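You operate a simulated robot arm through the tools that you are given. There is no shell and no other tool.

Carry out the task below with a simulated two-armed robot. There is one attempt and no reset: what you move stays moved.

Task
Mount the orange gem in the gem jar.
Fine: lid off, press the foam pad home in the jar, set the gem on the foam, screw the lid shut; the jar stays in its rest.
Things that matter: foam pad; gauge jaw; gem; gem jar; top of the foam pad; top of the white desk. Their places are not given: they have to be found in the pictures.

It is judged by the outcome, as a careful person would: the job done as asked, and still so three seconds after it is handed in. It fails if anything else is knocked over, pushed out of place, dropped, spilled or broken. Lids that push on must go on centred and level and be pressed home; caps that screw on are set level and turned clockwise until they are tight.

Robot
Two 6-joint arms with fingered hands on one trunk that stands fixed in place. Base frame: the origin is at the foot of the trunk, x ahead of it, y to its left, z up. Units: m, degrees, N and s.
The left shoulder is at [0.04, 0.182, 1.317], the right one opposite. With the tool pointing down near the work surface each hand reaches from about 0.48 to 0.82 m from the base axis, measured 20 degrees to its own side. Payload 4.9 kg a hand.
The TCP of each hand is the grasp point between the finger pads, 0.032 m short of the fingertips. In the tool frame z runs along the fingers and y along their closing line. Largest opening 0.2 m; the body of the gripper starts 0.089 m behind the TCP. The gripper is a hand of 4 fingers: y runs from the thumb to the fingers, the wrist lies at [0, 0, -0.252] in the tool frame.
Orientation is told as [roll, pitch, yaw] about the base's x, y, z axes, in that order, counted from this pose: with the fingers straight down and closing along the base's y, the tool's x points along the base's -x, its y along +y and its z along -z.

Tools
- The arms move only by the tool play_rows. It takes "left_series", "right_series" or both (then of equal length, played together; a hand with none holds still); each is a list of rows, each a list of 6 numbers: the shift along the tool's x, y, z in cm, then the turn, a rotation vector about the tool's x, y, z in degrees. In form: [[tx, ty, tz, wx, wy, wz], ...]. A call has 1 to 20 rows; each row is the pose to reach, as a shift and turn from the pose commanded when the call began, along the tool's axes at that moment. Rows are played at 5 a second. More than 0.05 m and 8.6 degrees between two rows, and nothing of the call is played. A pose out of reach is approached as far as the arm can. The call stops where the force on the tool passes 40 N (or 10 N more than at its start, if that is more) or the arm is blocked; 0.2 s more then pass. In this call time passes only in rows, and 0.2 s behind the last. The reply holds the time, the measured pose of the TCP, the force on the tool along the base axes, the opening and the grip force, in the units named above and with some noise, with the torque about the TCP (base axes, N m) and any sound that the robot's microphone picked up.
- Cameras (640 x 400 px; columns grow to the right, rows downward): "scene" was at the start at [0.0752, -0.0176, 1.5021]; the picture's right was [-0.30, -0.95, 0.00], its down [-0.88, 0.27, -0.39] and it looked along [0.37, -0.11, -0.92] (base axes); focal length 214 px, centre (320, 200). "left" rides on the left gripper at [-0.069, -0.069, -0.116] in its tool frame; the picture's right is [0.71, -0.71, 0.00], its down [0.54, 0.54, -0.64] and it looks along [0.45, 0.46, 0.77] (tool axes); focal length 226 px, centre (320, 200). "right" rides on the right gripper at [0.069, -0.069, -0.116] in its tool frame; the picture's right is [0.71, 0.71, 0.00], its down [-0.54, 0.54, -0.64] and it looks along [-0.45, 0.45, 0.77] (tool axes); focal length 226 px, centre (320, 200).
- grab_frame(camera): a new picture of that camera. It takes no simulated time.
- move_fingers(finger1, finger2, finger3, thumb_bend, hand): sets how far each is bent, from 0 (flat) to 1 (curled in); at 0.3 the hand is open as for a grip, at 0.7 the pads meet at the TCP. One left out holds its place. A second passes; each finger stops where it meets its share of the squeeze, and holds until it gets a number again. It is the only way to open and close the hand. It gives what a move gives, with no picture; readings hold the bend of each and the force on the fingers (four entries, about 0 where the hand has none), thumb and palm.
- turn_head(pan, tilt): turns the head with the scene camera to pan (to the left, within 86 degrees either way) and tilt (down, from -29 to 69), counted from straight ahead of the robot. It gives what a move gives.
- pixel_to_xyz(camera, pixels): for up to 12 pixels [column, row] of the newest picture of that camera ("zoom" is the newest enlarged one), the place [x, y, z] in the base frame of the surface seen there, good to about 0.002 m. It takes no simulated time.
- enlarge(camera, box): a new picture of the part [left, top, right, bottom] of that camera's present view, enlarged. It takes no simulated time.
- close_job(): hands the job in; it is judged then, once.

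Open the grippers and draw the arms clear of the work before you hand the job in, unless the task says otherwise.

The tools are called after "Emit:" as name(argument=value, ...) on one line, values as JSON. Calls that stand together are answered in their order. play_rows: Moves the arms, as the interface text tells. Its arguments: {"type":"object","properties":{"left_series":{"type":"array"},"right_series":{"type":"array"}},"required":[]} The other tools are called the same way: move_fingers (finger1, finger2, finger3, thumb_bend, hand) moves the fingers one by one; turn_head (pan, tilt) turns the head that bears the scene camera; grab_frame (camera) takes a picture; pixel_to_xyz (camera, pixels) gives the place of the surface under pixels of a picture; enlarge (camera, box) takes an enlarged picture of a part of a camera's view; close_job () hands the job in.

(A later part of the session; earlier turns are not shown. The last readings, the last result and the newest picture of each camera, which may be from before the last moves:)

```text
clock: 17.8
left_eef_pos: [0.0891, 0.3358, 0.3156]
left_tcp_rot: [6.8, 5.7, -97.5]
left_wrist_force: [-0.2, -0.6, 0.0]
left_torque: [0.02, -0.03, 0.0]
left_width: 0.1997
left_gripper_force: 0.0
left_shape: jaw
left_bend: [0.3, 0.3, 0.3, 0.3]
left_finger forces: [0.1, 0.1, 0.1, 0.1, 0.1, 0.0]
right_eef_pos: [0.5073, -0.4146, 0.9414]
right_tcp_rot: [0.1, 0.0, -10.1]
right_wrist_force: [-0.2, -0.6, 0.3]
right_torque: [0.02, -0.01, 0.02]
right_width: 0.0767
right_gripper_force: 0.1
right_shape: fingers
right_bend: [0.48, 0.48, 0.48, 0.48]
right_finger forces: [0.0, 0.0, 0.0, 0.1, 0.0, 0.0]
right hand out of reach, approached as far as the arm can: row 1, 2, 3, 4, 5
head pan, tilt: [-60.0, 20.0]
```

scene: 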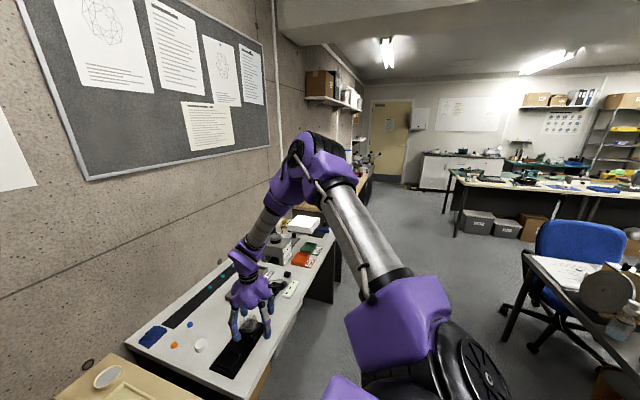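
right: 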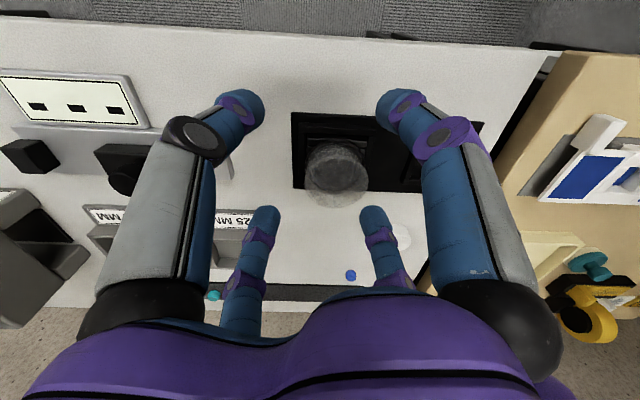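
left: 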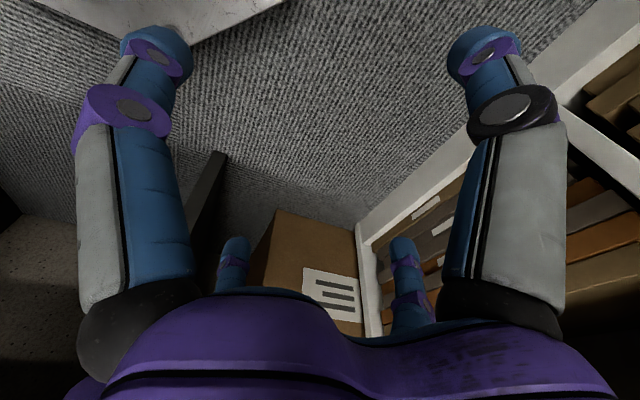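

The clipped boundary lies along x+y ≈ 0.09, like a plane tied to one shoulder joint. I look at the whole right arm from the head, at the shoulder and elbow, to identify the joint.

Emit:
turn_head(pan=-75, tilt=35)

Emit:
grab_frame(camera="scene")

Emit:
turn_head(pan=60, tilt=60)

Emit:
grab_frame(camera="scene")

```text
clock: 18.6
left_eef_pos: [0.089, 0.3371, 0.3164]
left_tcp_rot: [6.8, 5.7, -97.5]
left_wrist_force: [-0.2, -0.2, -0.2]
left_torque: [0.0, 0.01, -0.01]
left_width: 0.1998
left_gripper_force: 0.2
left_shape: jaw
left_bend: [0.3, 0.3, 0.3, 0.3]
left_finger forces: [0.1, 0.0, 0.0, 0.0, 0.0, 0.1]
right_eef_pos: [0.5072, -0.4144, 0.9406]
right_tcp_rot: [0.1, -0.1, -10.0]
right_wrist_force: [0.4, 0.0, -0.7]
right_torque: [0.0, 0.02, -0.04]
right_width: 0.0768
right_gripper_force: 0.1
right_shape: fingers
right_bend: [0.48, 0.48, 0.48, 0.48]
right_finger forces: [0.0, 0.0, 0.1, 0.1, 0.0, 0.0]
head pan, tilt: [-75.0, 35.0]
```

```text
taken
```

scene: 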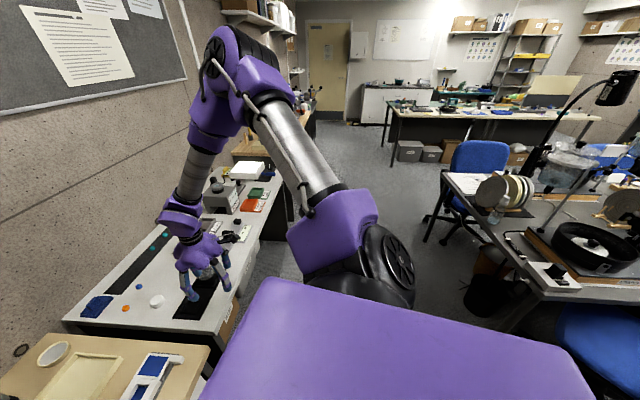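

```text
clock: 20.8
left_eef_pos: [0.0885, 0.3371, 0.3172]
left_tcp_rot: [6.8, 5.7, -97.5]
left_wrist_force: [-0.8, 0.2, -0.4]
left_torque: [0.01, -0.02, 0.01]
left_width: 0.1999
left_gripper_force: 0.0
left_shape: jaw
left_bend: [0.3, 0.3, 0.3, 0.3]
left_finger forces: [0.1, 0.1, 0.0, 0.0, 0.1, 0.0]
right_eef_pos: [0.5077, -0.4135, 0.9407]
right_tcp_rot: [0.1, -0.1, -10.1]
right_wrist_force: [0.1, 0.1, 0.4]
right_torque: [0.0, 0.0, -0.01]
right_width: 0.0769
right_gripper_force: 0.0
right_shape: fingers
right_bend: [0.48, 0.48, 0.48, 0.48]
right_finger forces: [0.1, 0.1, 0.0, 0.0, 0.1, 0.0]
head pan, tilt: [60.0, 60.0]
```

```text
taken
```

scene: 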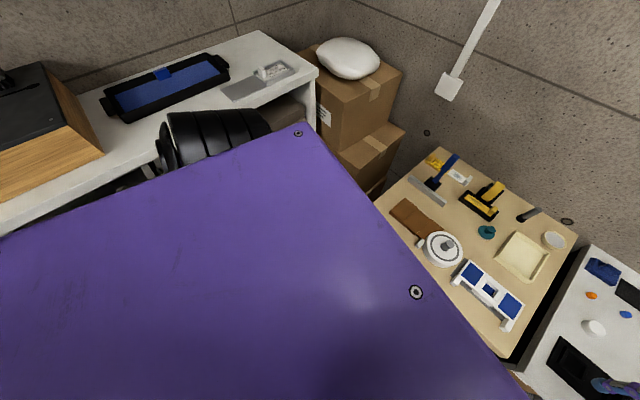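

The arm is built with a shoulder joint at the trunk side, an elbow with a sideways offset and a wrist. I turn the head back to the arm and measure points on its links to work out which joint is at its stop.

Emit:
turn_head(pan=-72, tilt=30)

Emit:
grab_frame(camera="scene")

Emit:
enlarge(camera="scene", box=[120, 20, 440, 320])

Emit:
turn_head(pan=-86, tilt=69)

Emit:
grab_frame(camera="scene")

```text
clock: 22.9
left_eef_pos: [0.0897, 0.3354, 0.3167]
left_tcp_rot: [6.8, 5.7, -97.5]
left_wrist_force: [0.5, -0.7, 1.0]
left_torque: [0.02, 0.04, -0.02]
left_width: 0.1997
left_gripper_force: 0.0
left_shape: jaw
left_bend: [0.3, 0.3, 0.3, 0.3]
left_finger forces: [0.0, 0.1, 0.1, 0.0, 0.0, 0.0]
right_eef_pos: [0.5084, -0.4137, 0.9418]
right_tcp_rot: [0.1, -0.1, -10.1]
right_wrist_force: [-0.8, 0.2, 0.0]
right_torque: [0.01, -0.03, 0.02]
right_width: 0.0768
right_gripper_force: 0.1
right_shape: fingers
right_bend: [0.48, 0.48, 0.48, 0.48]
right_finger forces: [0.0, 0.0, 0.0, 0.0, 0.1, 0.0]
head pan, tilt: [-72.0, 30.0]
```

```text
taken
```

scene: 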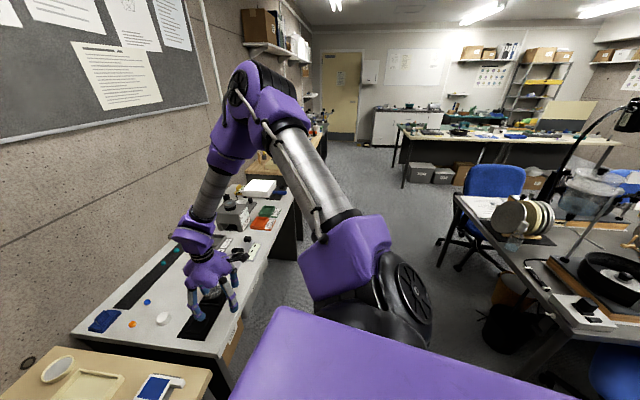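

```text
1.33 times, centred on (280, 170) of scene
```

zoom: 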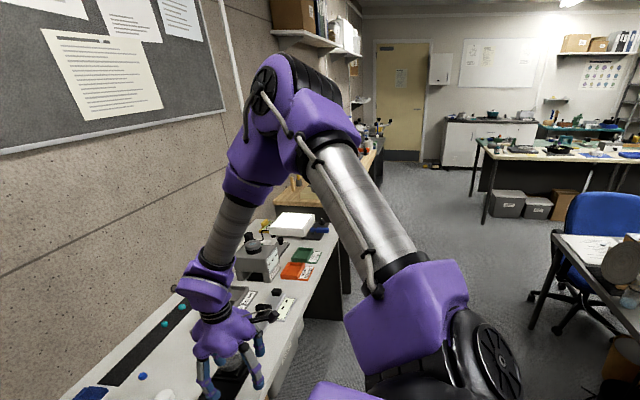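

```text
clock: 23.9
left_eef_pos: [0.0893, 0.3361, 0.3158]
left_tcp_rot: [6.8, 5.7, -97.5]
left_wrist_force: [-1.8, -0.1, 0.2]
left_torque: [-0.02, 0.01, 0.03]
left_width: 0.2
left_gripper_force: 0.0
left_shape: jaw
left_bend: [0.3, 0.3, 0.3, 0.3]
left_finger forces: [0.1, 0.0, 0.0, 0.0, 0.0, 0.0]
right_eef_pos: [0.5081, -0.4136, 0.9409]
right_tcp_rot: [0.0, -0.1, -10.1]
right_wrist_force: [-0.4, 0.9, -0.1]
right_torque: [-0.04, 0.01, 0.01]
right_width: 0.0767
right_gripper_force: 0.1
right_shape: fingers
right_bend: [0.48, 0.48, 0.48, 0.48]
right_finger forces: [0.0, 0.0, 0.1, 0.0, 0.0, 0.1]
head pan, tilt: [-85.9, 68.8]
```

```text
taken
```

scene: 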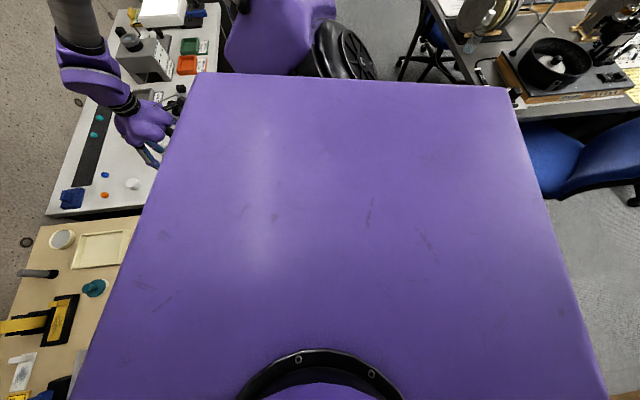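

The caps at (237,92) and (410,290) show the shoulder and elbow axes are not parallel, so this is not a simple planar arm. I probe with a tilt: fingers pointing slightly inward (turn about tool x by -8, then -16 degrees) to see whether that is free.

Emit:
play_rows(right_series=[[0, 0, 0, -8, 0, 0], [0, 0, 0, -16, 0, 0], [0, 0, 0, -16, 0, 0]])

Emit:
play_rows(right_series=[[0, 2, 0, 0, 0, 0], [0, 4, 0, 0, 0, 0], [0, 6, 0, 0, 0, 0], [0, 6, 0, 0, 0, 0]])

```text
clock: 24.7
left_eef_pos: [0.0883, 0.3363, 0.3165]
left_tcp_rot: [6.9, 5.8, -97.5]
left_wrist_force: [0.0, 0.0, 1.1]
left_torque: [0.01, 0.0, 0.0]
left_width: 0.1998
left_gripper_force: 0.1
left_shape: jaw
left_bend: [0.3, 0.3, 0.3, 0.3]
left_finger forces: [0.1, 0.1, 0.0, 0.1, 0.0, 0.0]
right_eef_pos: [0.5084, -0.4134, 0.9405]
right_tcp_rot: [16.1, 0.0, -10.1]
right_wrist_force: [0.0, -1.0, -0.9]
right_torque: [-0.01, 0.0, 0.0]
right_width: 0.0765
right_gripper_force: 0.0
right_shape: fingers
right_bend: [0.48, 0.48, 0.48, 0.48]
right_finger forces: [0.0, 0.0, 0.0, 0.0, 0.0, 0.0]
head pan, tilt: [-85.9, 68.8]
```

```text
clock: 25.7
left_eef_pos: [0.088, 0.3366, 0.3163]
left_tcp_rot: [6.8, 5.7, -97.6]
left_wrist_force: [0.9, 0.8, -1.3]
left_torque: [-0.02, -0.01, 0.02]
left_width: 0.2001
left_gripper_force: 0.0
left_shape: jaw
left_bend: [0.3, 0.3, 0.3, 0.3]
left_finger forces: [0.0, 0.1, 0.1, 0.1, 0.0, 0.0]
right_eef_pos: [0.5185, -0.3571, 0.9553]
right_tcp_rot: [16.0, 0.0, -10.0]
right_wrist_force: [0.0, -0.6, 0.2]
right_torque: [-0.03, 0.03, 0.0]
right_width: 0.0767
right_gripper_force: 0.1
right_shape: fingers
right_bend: [0.48, 0.48, 0.48, 0.48]
right_finger forces: [0.0, 0.0, 0.1, 0.0, 0.1, 0.0]
head pan, tilt: [-85.9, 68.8]
```

With a 16 degree inward tilt the hand moved 6 cm inward freely, which brings the wrist back to about the same boundary. I push further inward to learn whether the wrist point or the hand tilt sets the limit.

Emit:
play_rows(right_series=[[0, 2, 0, 0, 0, 0], [0, 4, 0, 0, 0, 0], [0, 6, 0, 0, 0, 0], [0, 8, 0, 0, 0, 0], [0, 8, 0, 0, 0, 0]])

```text
clock: 26.9
left_eef_pos: [0.088, 0.3354, 0.3165]
left_tcp_rot: [6.7, 5.6, -97.5]
left_wrist_force: [-0.1, -0.5, -0.1]
left_torque: [0.0, 0.02, 0.0]
left_width: 0.1999
left_gripper_force: 0.1
left_shape: jaw
left_bend: [0.3, 0.3, 0.3, 0.3]
left_finger forces: [0.1, 0.0, 0.0, 0.1, 0.0, 0.0]
right_eef_pos: [0.499, -0.3207, 0.9859]
right_tcp_rot: [16.1, -0.1, -10.0]
right_wrist_force: [0.4, 0.0, -0.4]
right_torque: [-0.02, -0.02, -0.04]
right_width: 0.0768
right_gripper_force: 0.1
right_shape: fingers
right_bend: [0.48, 0.48, 0.48, 0.48]
right_finger forces: [0.0, 0.0, 0.0, 0.1, 0.0, 0.1]
right hand out of reach, approached as far as the arm can: row 1, 2, 3, 4, 5
head pan, tilt: [-85.9, 68.8]
```

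The wrist point itself is what is limited (x+y about 0.09 for any tilt), so a shoulder joint is at its stop. I measure the shoulder cap and elbow cap planes to find the joint axes.

Emit:
turn_head(pan=-76, tilt=32)

Emit:
enlarge(camera="scene", box=[260, 170, 440, 330])

Emit:
enlarge(camera="scene", box=[150, 0, 350, 240])

```text
clock: 28.0
left_eef_pos: [0.0883, 0.3358, 0.3172]
left_tcp_rot: [6.9, 5.7, -97.5]
left_wrist_force: [-0.4, -0.3, 0.8]
left_torque: [-0.04, 0.0, 0.01]
left_width: 0.1998
left_gripper_force: 0.1
left_shape: jaw
left_bend: [0.3, 0.3, 0.3, 0.3]
left_finger forces: [0.0, 0.0, 0.0, 0.0, 0.0, 0.0]
right_eef_pos: [0.4998, -0.3202, 0.9844]
right_tcp_rot: [16.0, -0.1, -10.1]
right_wrist_force: [0.7, -0.2, 0.4]
right_torque: [-0.03, -0.02, -0.01]
right_width: 0.0768
right_gripper_force: 0.2
right_shape: fingers
right_bend: [0.48, 0.48, 0.48, 0.48]
right_finger forces: [0.0, 0.0, 0.0, 0.0, 0.1, 0.0]
head pan, tilt: [-76.0, 32.0]
```

```text
2.50 times, centred on (350, 250) of scene
```

zoom: 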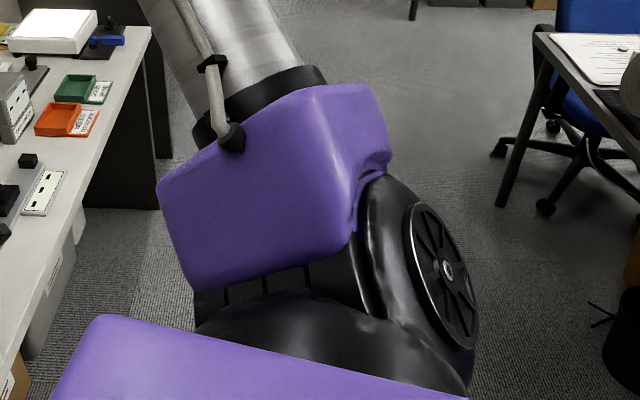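

```text
1.67 times, centred on (250, 120) of scene
```

zoom: 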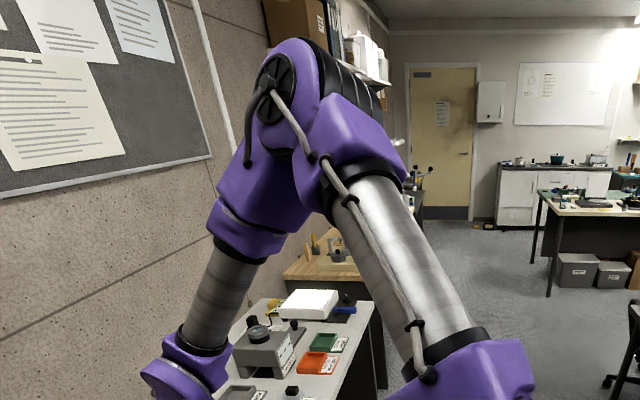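

The newest zoom shows the elbow's black cap around (275,92) and tubes; I measure points on that cap and on the tubes' edges.

Emit:
pixel_to_xyz(camera="zoom", pixels=[[268, 65], [292, 75], [262, 100], [285, 112], [272, 118], [395, 220], [440, 310], [345, 215], [215, 300], [245, 280], [200, 335], [175, 370]])

Emit:
enlarge(camera="scene", box=[260, 170, 440, 330])

Emit:
pixel_to_xyz(camera="zoom", pixels=[[420, 215], [455, 250], [472, 310], [460, 345], [425, 290], [440, 270], [250, 300], [300, 280], [200, 320], [190, 290], [180, 200], [340, 100]])

```text
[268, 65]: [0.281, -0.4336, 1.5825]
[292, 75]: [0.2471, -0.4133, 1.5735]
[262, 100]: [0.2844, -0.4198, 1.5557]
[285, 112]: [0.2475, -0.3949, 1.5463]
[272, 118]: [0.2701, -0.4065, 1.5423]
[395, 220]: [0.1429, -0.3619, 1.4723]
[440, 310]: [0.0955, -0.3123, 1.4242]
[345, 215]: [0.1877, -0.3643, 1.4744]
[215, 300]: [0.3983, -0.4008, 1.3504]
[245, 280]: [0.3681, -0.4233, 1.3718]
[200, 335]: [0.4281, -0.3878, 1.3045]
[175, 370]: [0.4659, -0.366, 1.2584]
```

```text
2.50 times, centred on (350, 250) of scene
```

zoom: 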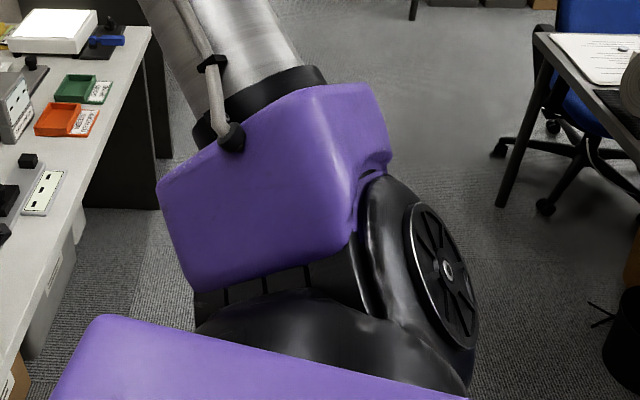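

```text
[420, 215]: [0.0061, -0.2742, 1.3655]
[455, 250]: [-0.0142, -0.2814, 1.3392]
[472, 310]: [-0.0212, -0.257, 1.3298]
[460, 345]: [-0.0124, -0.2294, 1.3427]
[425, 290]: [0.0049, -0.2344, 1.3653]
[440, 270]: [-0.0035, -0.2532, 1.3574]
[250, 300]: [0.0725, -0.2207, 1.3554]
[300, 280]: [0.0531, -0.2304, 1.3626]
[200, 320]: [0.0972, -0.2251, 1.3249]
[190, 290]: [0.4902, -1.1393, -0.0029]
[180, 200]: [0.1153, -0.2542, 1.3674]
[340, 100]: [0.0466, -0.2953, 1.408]
```

The measurements fit a human-like arm: shoulder pitch about y, an abduction joint now at its raised stop (about 54 degrees above lateral), then elbow and wrist. The natural branch has the elbow down, so I first bring the hand out in front of the desk to about (0.45,-0.55,1.05), upright, in preparation for swinging the elbow below shoulder level.

Emit:
play_rows(right_series=[[0.11, -2.6, -1.6, 2, 0, 0], [0.23, -5.2, -3.2, 4, 0, 0], [0.34, -7.8, -4.8, 6, 0, 0], [0.46, -10.4, -6.4, 8, 0, 0], [0.57, -13.0, -8.0, 10, 0, 0], [0.69, -15.6, -9.6, 12, 0, 0], [0.8, -18.2, -11.2, 14, 0, 0], [0.92, -20.8, -12.8, 16, 0, 0], [0.92, -20.8, -12.8, 16, 0, 0]])

```text
clock: 30.0
left_eef_pos: [0.0884, 0.3367, 0.3162]
left_tcp_rot: [6.8, 5.7, -97.4]
left_wrist_force: [1.1, -0.9, 1.4]
left_torque: [0.06, 0.07, 0.03]
left_width: 0.2
left_gripper_force: 0.0
left_shape: jaw
left_bend: [0.3, 0.3, 0.3, 0.3]
left_finger forces: [0.0, 0.0, 0.1, 0.1, 0.0, 0.0]
right_eef_pos: [0.4644, -0.5369, 1.0436]
right_tcp_rot: [0.0, 0.0, -10.1]
right_wrist_force: [-0.6, -0.6, -0.5]
right_torque: [0.08, 0.06, 0.02]
right_width: 0.0767
right_gripper_force: 0.1
right_shape: fingers
right_bend: [0.48, 0.48, 0.48, 0.48]
right_finger forces: [0.0, 0.0, 0.0, 0.0, 0.0, 0.0]
right hand out of reach, approached as far as the arm can: row 7, 8, 9
head pan, tilt: [-76.0, 32.0]
```

The hand was clipped near (0.464,-0.537,1.044), which fits a forearm-roll stop in this wrist pose. I straighten the hand along the forearm (fingers forward, turning pitch to about -75) so that the forearm roll is free while the elbow is swung down; the hand stays high over the desk at z above 1.04.

Emit:
play_rows(right_series=[[-3.07, 0.55, -1.61, -1.32, -7.38, 0], [-6.07, 1.08, -3.65, -2.63, -14.77, 0], [-8.98, 1.6, -6.1, -3.95, -22.15, 0], [-11.72, 2.09, -8.96, -5.26, -29.54, 0], [-14.25, 2.54, -12.18, -6.58, -36.92, 0], [-16.52, 2.94, -15.74, -7.89, -44.3, 0], [-18.48, 3.29, -19.62, -9.21, -51.69, 0], [-20.11, 3.58, -23.75, -10.52, -59.07, 0], [-21.37, 3.81, -28.11, -11.84, -66.45, 0], [-22.25, 3.96, -32.62, -13.16, -73.84, 0], [-22.25, 3.96, -32.62, -13.16, -73.84, 0]])

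Emit:
turn_head(pan=-60, tilt=10)

Emit:
grab_frame(camera="scene")

```text
clock: 32.4
left_eef_pos: [0.0876, 0.3365, 0.3159]
left_tcp_rot: [6.8, 5.7, -97.5]
left_wrist_force: [0.0, 0.8, 0.9]
left_torque: [-0.04, 0.02, 0.01]
left_width: 0.2001
left_gripper_force: 0.0
left_shape: jaw
left_bend: [0.3, 0.3, 0.3, 0.3]
left_finger forces: [0.1, 0.1, 0.0, 0.0, 0.1, 0.0]
right_eef_pos: [0.6896, -0.5353, 1.3731]
right_tcp_rot: [33.3, -72.0, -34.7]
right_wrist_force: [1.1, 0.0, 0.1]
right_torque: [0.01, 0.01, -0.02]
right_width: 0.0767
right_gripper_force: 0.2
right_shape: fingers
right_bend: [0.48, 0.48, 0.48, 0.48]
right_finger forces: [0.0, 0.1, 0.1, 0.0, 0.0, 0.0]
right hand out of reach, approached as far as the arm can: row 5
head pan, tilt: [-76.0, 32.0]
```

```text
clock: 33.2
left_eef_pos: [0.0882, 0.3358, 0.3177]
left_tcp_rot: [6.7, 5.8, -97.5]
left_wrist_force: [0.2, 0.1, -0.7]
left_torque: [0.01, -0.03, 0.0]
left_width: 0.2
left_gripper_force: 0.0
left_shape: jaw
left_bend: [0.3, 0.3, 0.3, 0.3]
left_finger forces: [0.0, 0.1, 0.1, 0.1, 0.0, 0.0]
right_eef_pos: [0.689, -0.535, 1.3727]
right_tcp_rot: [33.1, -72.1, -34.5]
right_wrist_force: [-0.6, 0.8, 0.6]
right_torque: [0.03, 0.01, -0.04]
right_width: 0.0767
right_gripper_force: 0.0
right_shape: fingers
right_bend: [0.48, 0.48, 0.48, 0.48]
right_finger forces: [0.0, 0.1, 0.0, 0.0, 0.0, 0.0]
head pan, tilt: [-60.0, 10.0]
```

```text
taken
```

scene: 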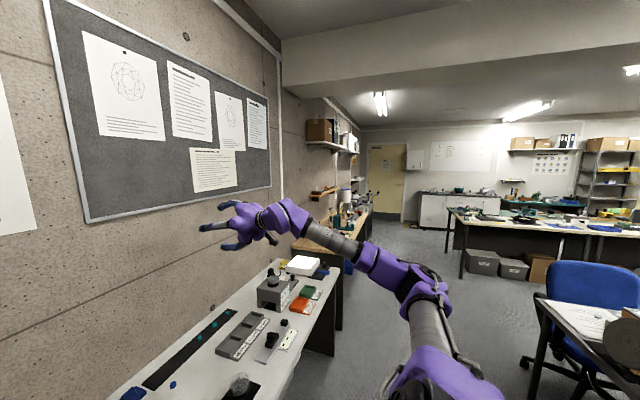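

The hand is now straight along the forearm, pointing forward at (0.69,-0.535,1.37). I read where the elbow and upper arm are in this view: elbow near (420,280), forearm (335,245).

Emit:
pixel_to_xyz(camera="scene", pixels=[[425, 285], [405, 290], [430, 325], [440, 360], [385, 265], [335, 245], [310, 235], [290, 215], [265, 220], [455, 385], [420, 270], [440, 300]])

Emit:
enlarge(camera="scene", box=[180, 180, 500, 400])

```text
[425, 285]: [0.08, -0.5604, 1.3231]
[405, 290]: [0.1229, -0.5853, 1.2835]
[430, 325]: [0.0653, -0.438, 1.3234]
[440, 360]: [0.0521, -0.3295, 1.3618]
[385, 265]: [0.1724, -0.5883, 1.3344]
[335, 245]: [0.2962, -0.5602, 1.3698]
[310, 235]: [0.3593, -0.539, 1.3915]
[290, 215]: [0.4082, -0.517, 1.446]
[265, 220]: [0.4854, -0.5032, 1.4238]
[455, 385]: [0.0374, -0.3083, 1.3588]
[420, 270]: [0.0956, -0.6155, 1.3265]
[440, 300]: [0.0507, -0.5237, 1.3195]
```

```text
1.82 times, centred on (340, 290) of scene
```

zoom: 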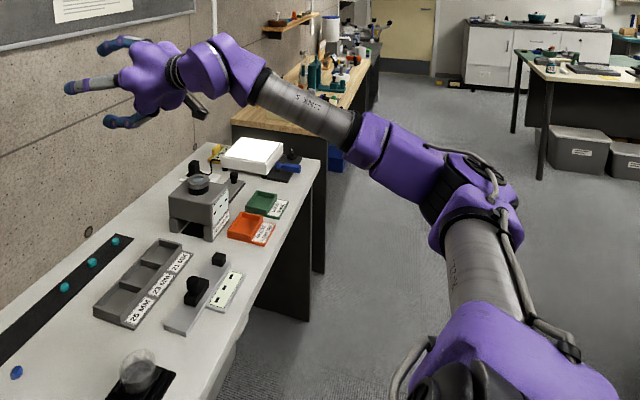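

The elbow is already at about (0.1,-0.6,1.27), below shoulder level, and the forearm rises to the wrist: the arm has swung into the elbow-down branch. I now bring the hand back to straight down above the jar, at about (0.618,-0.48,1.00), in 12 steps.

Emit:
play_rows(right_series=[[3.91, -0.23, 1.62, 1.1, 6.15, 0], [7.77, -0.44, 2.96, 2.19, 12.31, 0], [11.56, -0.67, 4.0, 3.29, 18.46, 0], [15.27, -0.86, 4.76, 4.39, 24.61, 0], [18.84, -1.03, 5.26, 5.48, 30.77, 0], [22.26, -1.17, 5.49, 6.58, 36.92, 0], [25.5, -1.29, 5.48, 7.67, 43.07, 0], [28.54, -1.37, 5.27, 8.77, 49.23, 0], [31.35, -1.39, 4.85, 9.87, 55.38, 0], [33.92, -1.39, 4.28, 10.96, 61.53, 0], [36.22, -1.34, 3.55, 12.06, 67.68, 0], [38.25, -1.24, 2.73, 13.16, 73.84, 0], [38.25, -1.24, 2.73, 13.16, 73.84, 0]])

Emit:
turn_head(pan=-40, tilt=40)

Emit:
grab_frame(camera="scene")

Emit:
grab_frame(camera="right")

```text
clock: 36.0
left_eef_pos: [0.0884, 0.3361, 0.3154]
left_tcp_rot: [6.7, 5.8, -97.4]
left_wrist_force: [0.0, -0.2, 0.3]
left_torque: [0.0, -0.01, -0.03]
left_width: 0.1998
left_gripper_force: 0.0
left_shape: jaw
left_bend: [0.3, 0.3, 0.3, 0.3]
left_finger forces: [0.0, 0.0, 0.0, 0.0, 0.0, 0.1]
right_eef_pos: [0.496, -0.5286, 0.9978]
right_tcp_rot: [1.1, -1.8, -10.2]
right_wrist_force: [-0.8, 0.8, 0.5]
right_torque: [-0.02, -0.05, 0.01]
right_width: 0.0767
right_gripper_force: 0.2
right_shape: fingers
right_bend: [0.48, 0.48, 0.48, 0.48]
right_finger forces: [0.0, 0.0, 0.1, 0.0, 0.0, 0.0]
right hand out of reach, approached as far as the arm can: row 6, 7, 8, 9, 10, 11, 12, 13
head pan, tilt: [-60.0, 10.0]
```

```text
clock: 37.0
left_eef_pos: [0.0893, 0.3364, 0.3149]
left_tcp_rot: [6.7, 5.7, -97.5]
left_wrist_force: [0.3, -0.4, -0.1]
left_torque: [0.01, 0.0, -0.03]
left_width: 0.2002
left_gripper_force: 0.1
left_shape: jaw
left_bend: [0.3, 0.3, 0.3, 0.3]
left_finger forces: [0.0, 0.0, 0.0, 0.1, 0.1, 0.0]
right_eef_pos: [0.4968, -0.5283, 0.9973]
right_tcp_rot: [1.1, -2.0, -10.0]
right_wrist_force: [-0.2, 0.5, -0.1]
right_torque: [0.03, 0.02, 0.01]
right_width: 0.0765
right_gripper_force: 0.0
right_shape: fingers
right_bend: [0.48, 0.48, 0.48, 0.48]
right_finger forces: [0.0, 0.0, 0.0, 0.0, 0.0, 0.0]
head pan, tilt: [-40.0, 40.0]
```

```text
taken
```

scene: 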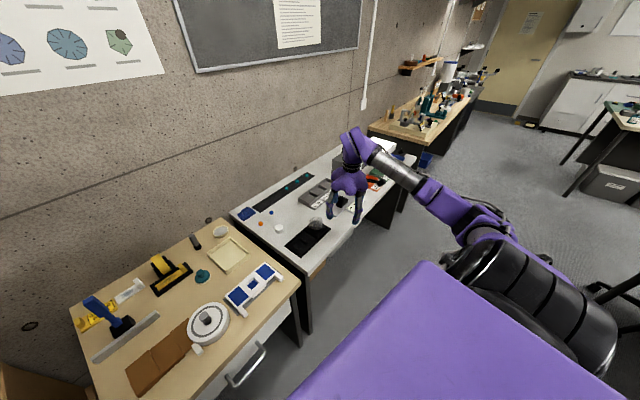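

```text
taken
```

right: 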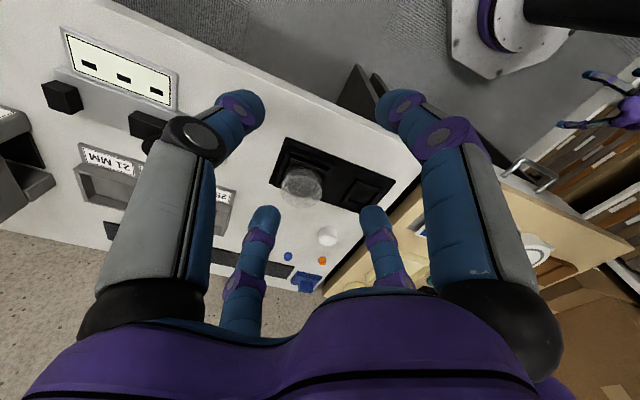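

The hand is upright again at (0.496,-0.528,0.998) but was clipped on the way. I measure the elbow and forearm positions in this new view: elbow (480,220), forearm (400,172), wrist (355,148).

Emit:
pixel_to_xyz(camera="scene", pixels=[[480, 222], [490, 205], [445, 200], [400, 172], [380, 158], [355, 148], [350, 180], [520, 270], [570, 290], [470, 262], [600, 330], [510, 225]])

Emit:
enlarge(camera="scene", box=[300, 110, 640, 360])

```text
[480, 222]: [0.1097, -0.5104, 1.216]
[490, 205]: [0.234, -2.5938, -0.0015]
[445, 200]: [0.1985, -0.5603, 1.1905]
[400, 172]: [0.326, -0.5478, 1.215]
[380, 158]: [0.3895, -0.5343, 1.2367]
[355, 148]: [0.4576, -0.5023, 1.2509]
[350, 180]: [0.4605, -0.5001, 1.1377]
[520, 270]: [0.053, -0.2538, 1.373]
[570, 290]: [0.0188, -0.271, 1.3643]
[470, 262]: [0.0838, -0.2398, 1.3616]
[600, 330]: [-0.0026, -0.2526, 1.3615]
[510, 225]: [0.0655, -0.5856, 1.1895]
```

```text
1.60 times, centred on (470, 235) of scene
```

zoom: 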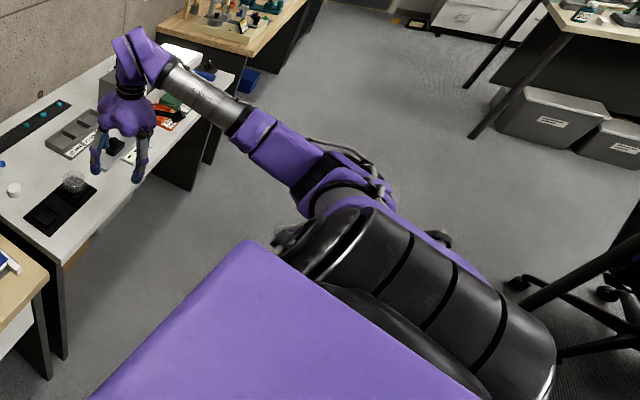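

The elbow is down and the model now indicates a wrist-bend stop (about 118 degrees) at this height; lower heights should be free. I lower straight down in front of the jar rest to about z 0.90, still well above the desk at 0.777.

Emit:
play_rows(right_series=[[0, 0, 2, 0, 0, 0], [0, 0, 4, 0, 0, 0], [0, 0, 6, 0, 0, 0], [0, 0, 8, 0, 0, 0], [0, 0, 10, 0, 0, 0], [0, 0, 10, 0, 0, 0]])

```text
clock: 38.4
left_eef_pos: [0.089, 0.3361, 0.3154]
left_tcp_rot: [6.8, 5.7, -97.5]
left_wrist_force: [-0.1, -0.2, 0.1]
left_torque: [-0.02, -0.01, 0.02]
left_width: 0.1998
left_gripper_force: 0.0
left_shape: jaw
left_bend: [0.3, 0.3, 0.3, 0.3]
left_finger forces: [0.0, 0.1, 0.0, 0.0, 0.0, 0.0]
right_eef_pos: [0.4771, -0.5337, 0.8992]
right_tcp_rot: [0.2, -0.3, -10.1]
right_wrist_force: [0.4, 0.1, -0.7]
right_torque: [0.01, -0.01, 0.0]
right_width: 0.0763
right_gripper_force: 0.1
right_shape: fingers
right_bend: [0.48, 0.48, 0.48, 0.48]
right_finger forces: [0.0, 0.0, 0.1, 0.0, 0.1, 0.1]
right hand out of reach, approached as far as the arm can: row 1, 2, 3, 4, 5, 6
head pan, tilt: [-40.0, 40.0]
```

The model shows the shoulder is now in the elbow-down branch but something else still stops it at (0.477,-0.534,0.899). I probe with single small moves: first 3 cm outward along base x, then 3 cm toward +y.

Emit:
play_rows(right_series=[[-1.5, 0.26, 0, 0, 0, 0], [-2.95, 0.52, 0, 0, 0, 0], [-2.95, 0.52, 0, 0, 0, 0], [-2.95, 0.52, 0, 0, 0, 0]])

Emit:
play_rows(right_series=[[0.26, 1.48, 0, 0, 0, 0], [0.52, 2.95, 0, 0, 0, 0], [0.52, 2.95, 0, 0, 0, 0], [0.52, 2.95, 0, 0, 0, 0]])

```text
clock: 39.4
left_eef_pos: [0.0886, 0.3358, 0.3162]
left_tcp_rot: [6.8, 5.7, -97.6]
left_wrist_force: [-0.7, -0.4, 0.0]
left_torque: [0.03, 0.0, 0.02]
left_width: 0.1999
left_gripper_force: 0.0
left_shape: jaw
left_bend: [0.3, 0.3, 0.3, 0.3]
left_finger forces: [0.0, 0.0, 0.0, 0.0, 0.1, 0.1]
right_eef_pos: [0.4803, -0.5416, 0.9028]
right_tcp_rot: [0.1, -0.2, -10.0]
right_wrist_force: [0.2, -0.2, -0.2]
right_torque: [-0.01, 0.02, 0.0]
right_width: 0.0769
right_gripper_force: 0.1
right_shape: fingers
right_bend: [0.48, 0.48, 0.48, 0.48]
right_finger forces: [0.0, 0.0, 0.0, 0.0, 0.1, 0.0]
right hand out of reach, approached as far as the arm can: row 1, 2, 3, 4
head pan, tilt: [-40.0, 40.0]
```

```text
clock: 40.4
left_eef_pos: [0.089, 0.3358, 0.3155]
left_tcp_rot: [6.7, 5.8, -97.5]
left_wrist_force: [-0.3, 0.8, 0.6]
left_torque: [-0.01, -0.05, 0.01]
left_width: 0.1998
left_gripper_force: 0.1
left_shape: jaw
left_bend: [0.3, 0.3, 0.3, 0.3]
left_finger forces: [0.0, 0.1, 0.0, 0.0, 0.0, 0.0]
right_eef_pos: [0.4707, -0.5166, 0.9042]
right_tcp_rot: [0.2, -0.2, -10.1]
right_wrist_force: [0.9, 0.5, -0.1]
right_torque: [-0.02, -0.01, -0.01]
right_width: 0.0769
right_gripper_force: 0.1
right_shape: fingers
right_bend: [0.48, 0.48, 0.48, 0.48]
right_finger forces: [0.0, 0.1, 0.0, 0.0, 0.0, 0.1]
right hand out of reach, approached as far as the arm can: row 1, 2, 3, 4
head pan, tilt: [-40.0, 40.0]
```

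The last three clipped points all fit a forearm-roll stop of about 120 degrees, so the wrist must be flipped. I straighten the hand along the forearm again from here (tool swung up about 106 degrees with the wrist nearly fixed), passing at least 5 cm above the jar.

Emit:
play_rows(right_series=[[-3.04, 1.35, -0.72, -3.09, -6.93, 0], [-6.02, 2.68, -1.88, -6.18, -13.86, 0], [-8.9, 3.97, -3.46, -9.26, -20.78, 0], [-11.63, 5.18, -5.45, -12.35, -27.71, 0], [-14.15, 6.31, -7.82, -15.44, -34.64, 0], [-16.42, 7.32, -10.54, -18.53, -41.57, 0], [-18.41, 8.2, -13.07, -21.61, -48.5, 0], [-20.07, 8.94, -15.86, -24.7, -55.43, 0], [-21.38, 9.53, -18.87, -27.79, -62.35, 0], [-22.32, 9.95, -22.04, -30.88, -69.28, 0], [-22.87, 10.19, -25.32, -33.97, -76.21, 0], [-23.01, 10.26, -28.65, -37.05, -83.14, 0], [-22.76, 10.14, -31.97, -40.14, -90.07, 0], [-22.11, 9.85, -35.23, -43.23, -96.99, 0], [-22.11, 9.85, -35.23, -43.23, -96.99, 0]])

Emit:
turn_head(pan=-60, tilt=25)

Emit:
grab_frame(camera="scene")

```text
clock: 43.6
left_eef_pos: [0.0877, 0.3361, 0.3162]
left_tcp_rot: [6.8, 5.7, -97.5]
left_wrist_force: [0.4, -0.2, 0.1]
left_torque: [0.02, 0.01, 0.0]
left_width: 0.1997
left_gripper_force: 0.1
left_shape: jaw
left_bend: [0.3, 0.3, 0.3, 0.3]
left_finger forces: [0.0, 0.0, 0.1, 0.0, 0.0, 0.0]
right_eef_pos: [0.7051, -0.4574, 1.256]
right_tcp_rot: [125.6, -61.2, -108.2]
right_wrist_force: [-0.1, 0.0, 0.1]
right_torque: [0.02, 0.01, -0.01]
right_width: 0.0767
right_gripper_force: 0.1
right_shape: fingers
right_bend: [0.48, 0.48, 0.48, 0.48]
right_finger forces: [0.0, 0.0, 0.0, 0.0, 0.0, 0.1]
head pan, tilt: [-40.0, 40.0]
```

```text
clock: 44.4
left_eef_pos: [0.0885, 0.3365, 0.3175]
left_tcp_rot: [6.8, 5.7, -97.5]
left_wrist_force: [-0.5, 0.4, 0.6]
left_torque: [-0.02, -0.01, 0.02]
left_width: 0.1998
left_gripper_force: 0.1
left_shape: jaw
left_bend: [0.3, 0.3, 0.3, 0.3]
left_finger forces: [0.0, 0.1, 0.1, 0.0, 0.1, 0.0]
right_eef_pos: [0.7049, -0.4573, 1.2549]
right_tcp_rot: [125.6, -61.3, -108.2]
right_wrist_force: [-0.7, -1.5, -0.4]
right_torque: [0.01, 0.0, -0.04]
right_width: 0.0763
right_gripper_force: 0.1
right_shape: fingers
right_bend: [0.48, 0.48, 0.48, 0.48]
right_finger forces: [0.0, 0.0, 0.1, 0.0, 0.1, 0.0]
head pan, tilt: [-60.0, 25.0]
```

```text
taken
```

scene: 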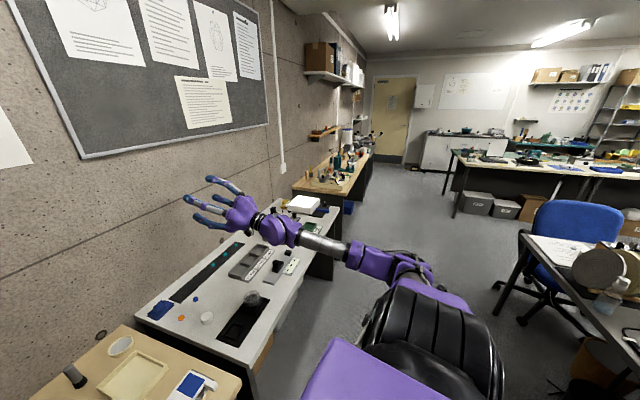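

The hand is now nearly in line with the forearm, seen from (380,265) through (290,232) to (200,205). I measure the forearm's direction to judge the remaining wrist bend.

Emit:
enlarge(camera="scene", box=[170, 160, 450, 335])

Emit:
pixel_to_xyz(camera="scene", pixels=[[375, 260], [360, 254], [343, 248], [330, 244], [315, 240], [303, 237], [285, 230], [268, 222], [245, 210], [345, 255], [330, 250], [315, 245]])

```text
2.29 times, centred on (310, 248) of scene
```

zoom: 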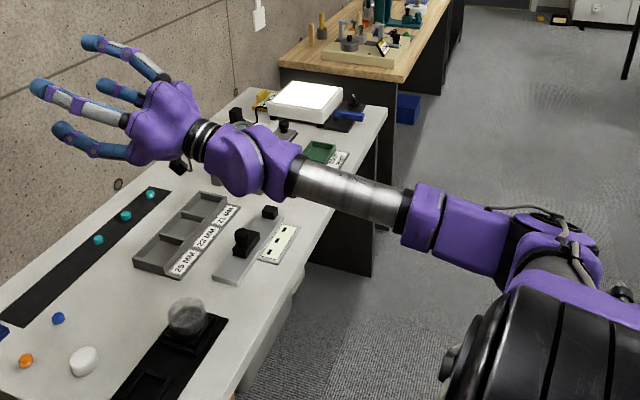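

```text
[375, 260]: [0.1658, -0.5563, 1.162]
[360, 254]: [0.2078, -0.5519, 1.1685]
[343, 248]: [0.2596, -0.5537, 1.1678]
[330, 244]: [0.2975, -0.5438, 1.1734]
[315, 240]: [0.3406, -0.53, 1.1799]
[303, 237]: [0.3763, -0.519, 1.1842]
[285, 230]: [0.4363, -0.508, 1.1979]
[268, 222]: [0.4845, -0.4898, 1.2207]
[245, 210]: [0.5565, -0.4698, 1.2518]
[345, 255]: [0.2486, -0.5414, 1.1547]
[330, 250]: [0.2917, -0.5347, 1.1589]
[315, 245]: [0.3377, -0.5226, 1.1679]
```

The forearm points along about (0.95,0.28,0.13) and the hand about 9 degrees above it. I now roll the hand about the forearm axis by 90 degrees (first half of the flip), away from the presumed roll stop.

Emit:
play_rows(right_series=[[-0.037, -0.555, -0.007, 1.26, -0.17, 8.1], [0.006, -1.11, -0.026, 2.51, -0.34, 16.21], [0.125, -1.652, -0.059, 3.77, -0.52, 24.31], [0.32, -2.172, -0.104, 5.02, -0.69, 32.41], [0.586, -2.658, -0.159, 6.28, -0.86, 40.52], [0.919, -3.1, -0.225, 7.54, -1.03, 48.62], [1.309, -3.489, -0.3, 8.79, -1.21, 56.72], [1.751, -3.818, -0.381, 10.05, -1.38, 64.83], [2.235, -4.079, -0.469, 11.31, -1.55, 72.93], [2.751, -4.267, -0.56, 12.56, -1.72, 81.03], [3.289, -4.38, -0.652, 13.82, -1.89, 89.14], [3.289, -4.38, -0.652, 13.82, -1.89, 89.14]])

Emit:
enlarge(camera="scene", box=[170, 160, 450, 335])

```text
clock: 47.0
left_eef_pos: [0.0885, 0.3354, 0.3156]
left_tcp_rot: [6.8, 5.7, -97.4]
left_wrist_force: [0.0, 0.1, -0.1]
left_torque: [0.02, 0.0, 0.04]
left_width: 0.1998
left_gripper_force: 0.1
left_shape: jaw
left_bend: [0.3, 0.3, 0.3, 0.3]
left_finger forces: [0.0, 0.1, 0.0, 0.0, 0.1, 0.0]
right_eef_pos: [0.7181, -0.4808, 1.2084]
right_tcp_rot: [95.6, 24.6, -79.8]
right_wrist_force: [0.6, 0.3, -0.4]
right_torque: [-0.03, 0.0, 0.01]
right_width: 0.0765
right_gripper_force: 0.1
right_shape: fingers
right_bend: [0.48, 0.48, 0.48, 0.48]
right_finger forces: [0.1, 0.0, 0.1, 0.1, 0.1, 0.0]
head pan, tilt: [-60.0, 25.0]
```

```text
2.29 times, centred on (310, 248) of scene
```

zoom: 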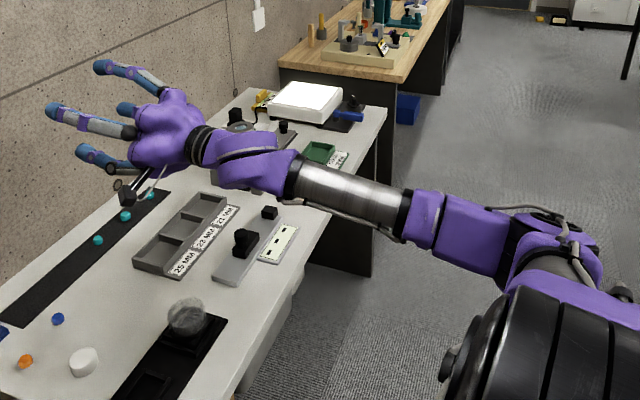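

The forearm roll turned with the hand (the wrist block and cable now look rotated) and no clipping occurred. I repeat the same 90 degree roll for the second half.

Emit:
play_rows(right_series=[[-0.037, -0.555, -0.007, 1.26, -0.17, 8.1], [0.006, -1.11, -0.026, 2.51, -0.34, 16.21], [0.125, -1.652, -0.059, 3.77, -0.52, 24.31], [0.32, -2.172, -0.104, 5.02, -0.69, 32.41], [0.586, -2.658, -0.159, 6.28, -0.86, 40.52], [0.919, -3.1, -0.225, 7.54, -1.03, 48.62], [1.309, -3.489, -0.3, 8.79, -1.21, 56.72], [1.751, -3.818, -0.381, 10.05, -1.38, 64.83], [2.235, -4.079, -0.469, 11.31, -1.55, 72.93], [2.751, -4.267, -0.56, 12.56, -1.72, 81.03], [3.289, -4.38, -0.652, 13.82, -1.89, 89.14], [3.289, -4.38, -0.652, 13.82, -1.89, 89.14]])

Emit:
enlarge(camera="scene", box=[170, 160, 450, 335])

```text
clock: 49.6
left_eef_pos: [0.0898, 0.3364, 0.316]
left_tcp_rot: [6.8, 5.7, -97.6]
left_wrist_force: [0.0, -0.3, -0.6]
left_torque: [0.02, -0.02, -0.01]
left_width: 0.1998
left_gripper_force: 0.0
left_shape: jaw
left_bend: [0.3, 0.3, 0.3, 0.3]
left_finger forces: [0.0, 0.1, 0.1, 0.0, 0.0, 0.0]
right_eef_pos: [0.7079, -0.4339, 1.182]
right_tcp_rot: [-87.8, 66.0, 110.9]
right_wrist_force: [-0.8, 1.0, 1.0]
right_torque: [0.0, -0.02, 0.02]
right_width: 0.0764
right_gripper_force: 0.1
right_shape: fingers
right_bend: [0.48, 0.48, 0.48, 0.48]
right_finger forces: [0.0, 0.1, 0.0, 0.0, 0.0, 0.0]
head pan, tilt: [-60.0, 25.0]
```

```text
2.29 times, centred on (310, 248) of scene
```

zoom: 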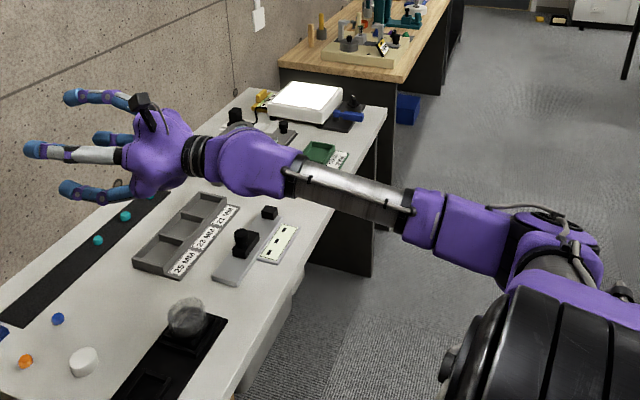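

The hand has been rolled 180 degrees about the forearm and now points level, slightly below the forearm. I bend it down to vertical with the wrist held at about (0.47,-0.517,1.186), ending near (0.47,-0.517,0.934).

Emit:
play_rows(right_series=[[-2.98, 1.32, -0.21, -3.02, -6.79, 0], [-5.9, 2.62, -0.84, -6.03, -13.56, 0], [-8.73, 3.88, -1.88, -9.05, -20.35, 0], [-11.41, 5.07, -3.31, -12.07, -27.13, 0], [-13.89, 6.18, -5.11, -15.09, -33.91, 0], [-16.15, 7.18, -7.24, -18.1, -40.69, 0], [-18.14, 8.07, -9.68, -21.12, -47.47, 0], [-19.81, 8.81, -12.37, -24.13, -54.25, 0], [-21.16, 9.41, -15.28, -27.15, -61.04, 0], [-22.16, 9.86, -18.36, -30.17, -67.81, 0], [-22.78, 10.13, -21.55, -33.19, -74.6, 0], [-23.02, 10.24, -24.8, -36.2, -81.38, 0], [-23.02, 10.24, -24.8, -36.2, -81.38, 0]])

Emit:
grab_frame(camera="scene")

```text
clock: 52.4
left_eef_pos: [0.0894, 0.3361, 0.317]
left_tcp_rot: [6.7, 5.7, -97.5]
left_wrist_force: [-0.1, -0.6, 1.0]
left_torque: [0.01, -0.01, -0.03]
left_width: 0.1997
left_gripper_force: 0.1
left_shape: jaw
left_bend: [0.3, 0.3, 0.3, 0.3]
left_finger forces: [0.1, 0.0, 0.1, 0.0, 0.0, 0.0]
right_eef_pos: [0.4693, -0.5175, 0.9339]
right_tcp_rot: [0.2, 0.0, 174.9]
right_wrist_force: [-0.6, -0.1, 0.1]
right_torque: [0.01, 0.0, 0.0]
right_width: 0.0767
right_gripper_force: 0.0
right_shape: fingers
right_bend: [0.48, 0.48, 0.48, 0.48]
right_finger forces: [0.0, 0.0, 0.0, 0.1, 0.0, 0.1]
head pan, tilt: [-60.0, 25.0]
```

```text
taken
```

scene: 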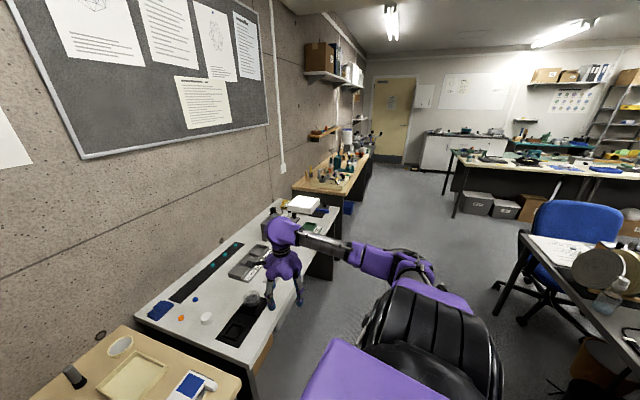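

The hand is upright at yaw 175 with no clipping: the natural arm branch is reached. I move over the jar at (0.618,-0.480), z 0.92, and look through the hand camera.

Emit:
play_rows(right_series=[[2.4, -0.84, 0.2, 0, 0, 0], [4.8, -1.68, 0.5, 0, 0, 0], [7.2, -2.52, 0.7, 0, 0, 0], [9.6, -3.36, 1.0, 0, 0, 0], [12.0, -4.2, 1.2, 0, 0, 0], [14.5, -5.06, 1.4, 0, 0, 0], [14.5, -5.06, 1.4, 0, 0, 0]])

Emit:
grab_frame(camera="right")

Emit:
turn_head(pan=-35, tilt=48)

Emit:
grab_frame(camera="scene")

```text
clock: 54.0
left_eef_pos: [0.089, 0.3374, 0.3155]
left_tcp_rot: [6.9, 5.6, -97.4]
left_wrist_force: [-0.5, -0.1, 0.5]
left_torque: [-0.01, -0.01, -0.02]
left_width: 0.1997
left_gripper_force: 0.0
left_shape: jaw
left_bend: [0.3, 0.3, 0.3, 0.3]
left_finger forces: [0.0, 0.0, 0.1, 0.0, 0.0, 0.0]
right_eef_pos: [0.6176, -0.4797, 0.919]
right_tcp_rot: [0.2, 0.0, 174.8]
right_wrist_force: [-0.5, 0.0, -0.3]
right_torque: [-0.02, 0.03, 0.01]
right_width: 0.0767
right_gripper_force: 0.0
right_shape: fingers
right_bend: [0.48, 0.48, 0.48, 0.48]
right_finger forces: [0.0, 0.1, 0.0, 0.0, 0.0, 0.0]
head pan, tilt: [-60.0, 25.0]
```

```text
taken
```

right: 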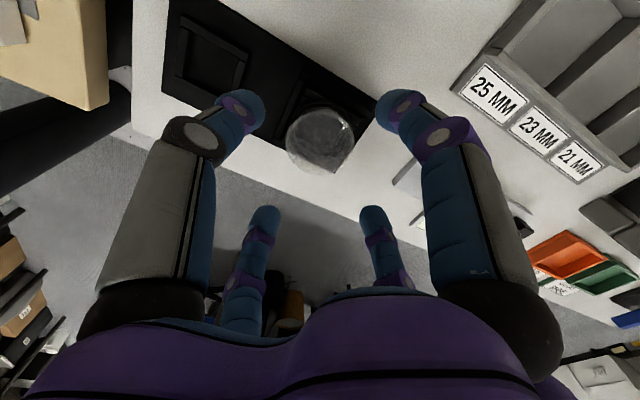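

```text
clock: 54.9
left_eef_pos: [0.0887, 0.3357, 0.3159]
left_tcp_rot: [6.8, 5.6, -97.4]
left_wrist_force: [-0.2, -0.7, 0.4]
left_torque: [-0.01, 0.0, -0.01]
left_width: 0.1999
left_gripper_force: 0.1
left_shape: jaw
left_bend: [0.3, 0.3, 0.3, 0.3]
left_finger forces: [0.0, 0.1, 0.0, 0.0, 0.0, 0.0]
right_eef_pos: [0.6188, -0.4798, 0.9197]
right_tcp_rot: [0.2, 0.1, 174.9]
right_wrist_force: [0.2, -0.2, 0.2]
right_torque: [0.04, 0.01, -0.01]
right_width: 0.0765
right_gripper_force: 0.1
right_shape: fingers
right_bend: [0.48, 0.48, 0.48, 0.48]
right_finger forces: [0.0, 0.0, 0.1, 0.1, 0.0, 0.0]
head pan, tilt: [-35.0, 48.0]
```

```text
taken
```

scene: 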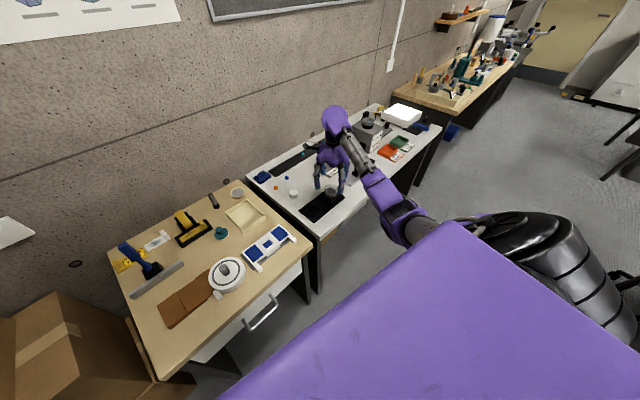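

The hand is now over the jar without clipping; the lid appears at about (320,140), where its centre is expected at (320,145) if the hand is centred. I enlarge to check the centring.

Emit:
enlarge(camera="right", box=[270, 90, 370, 190])

Emit:
enlarge(camera="scene", box=[300, 150, 360, 215])

```text
4.00 times, centred on (320, 140) of right
```

zoom: 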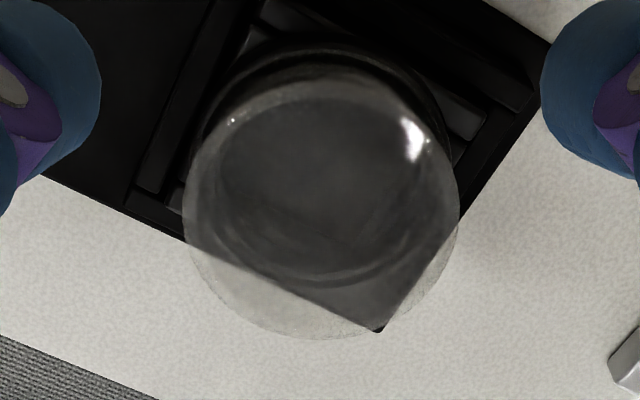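

```text
6.15 times, centred on (330, 182) of scene
```

zoom: 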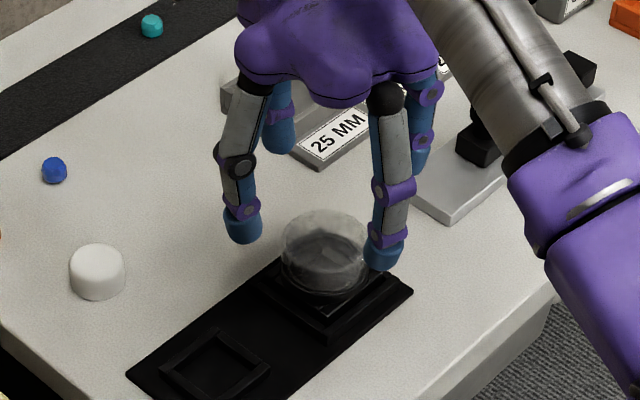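

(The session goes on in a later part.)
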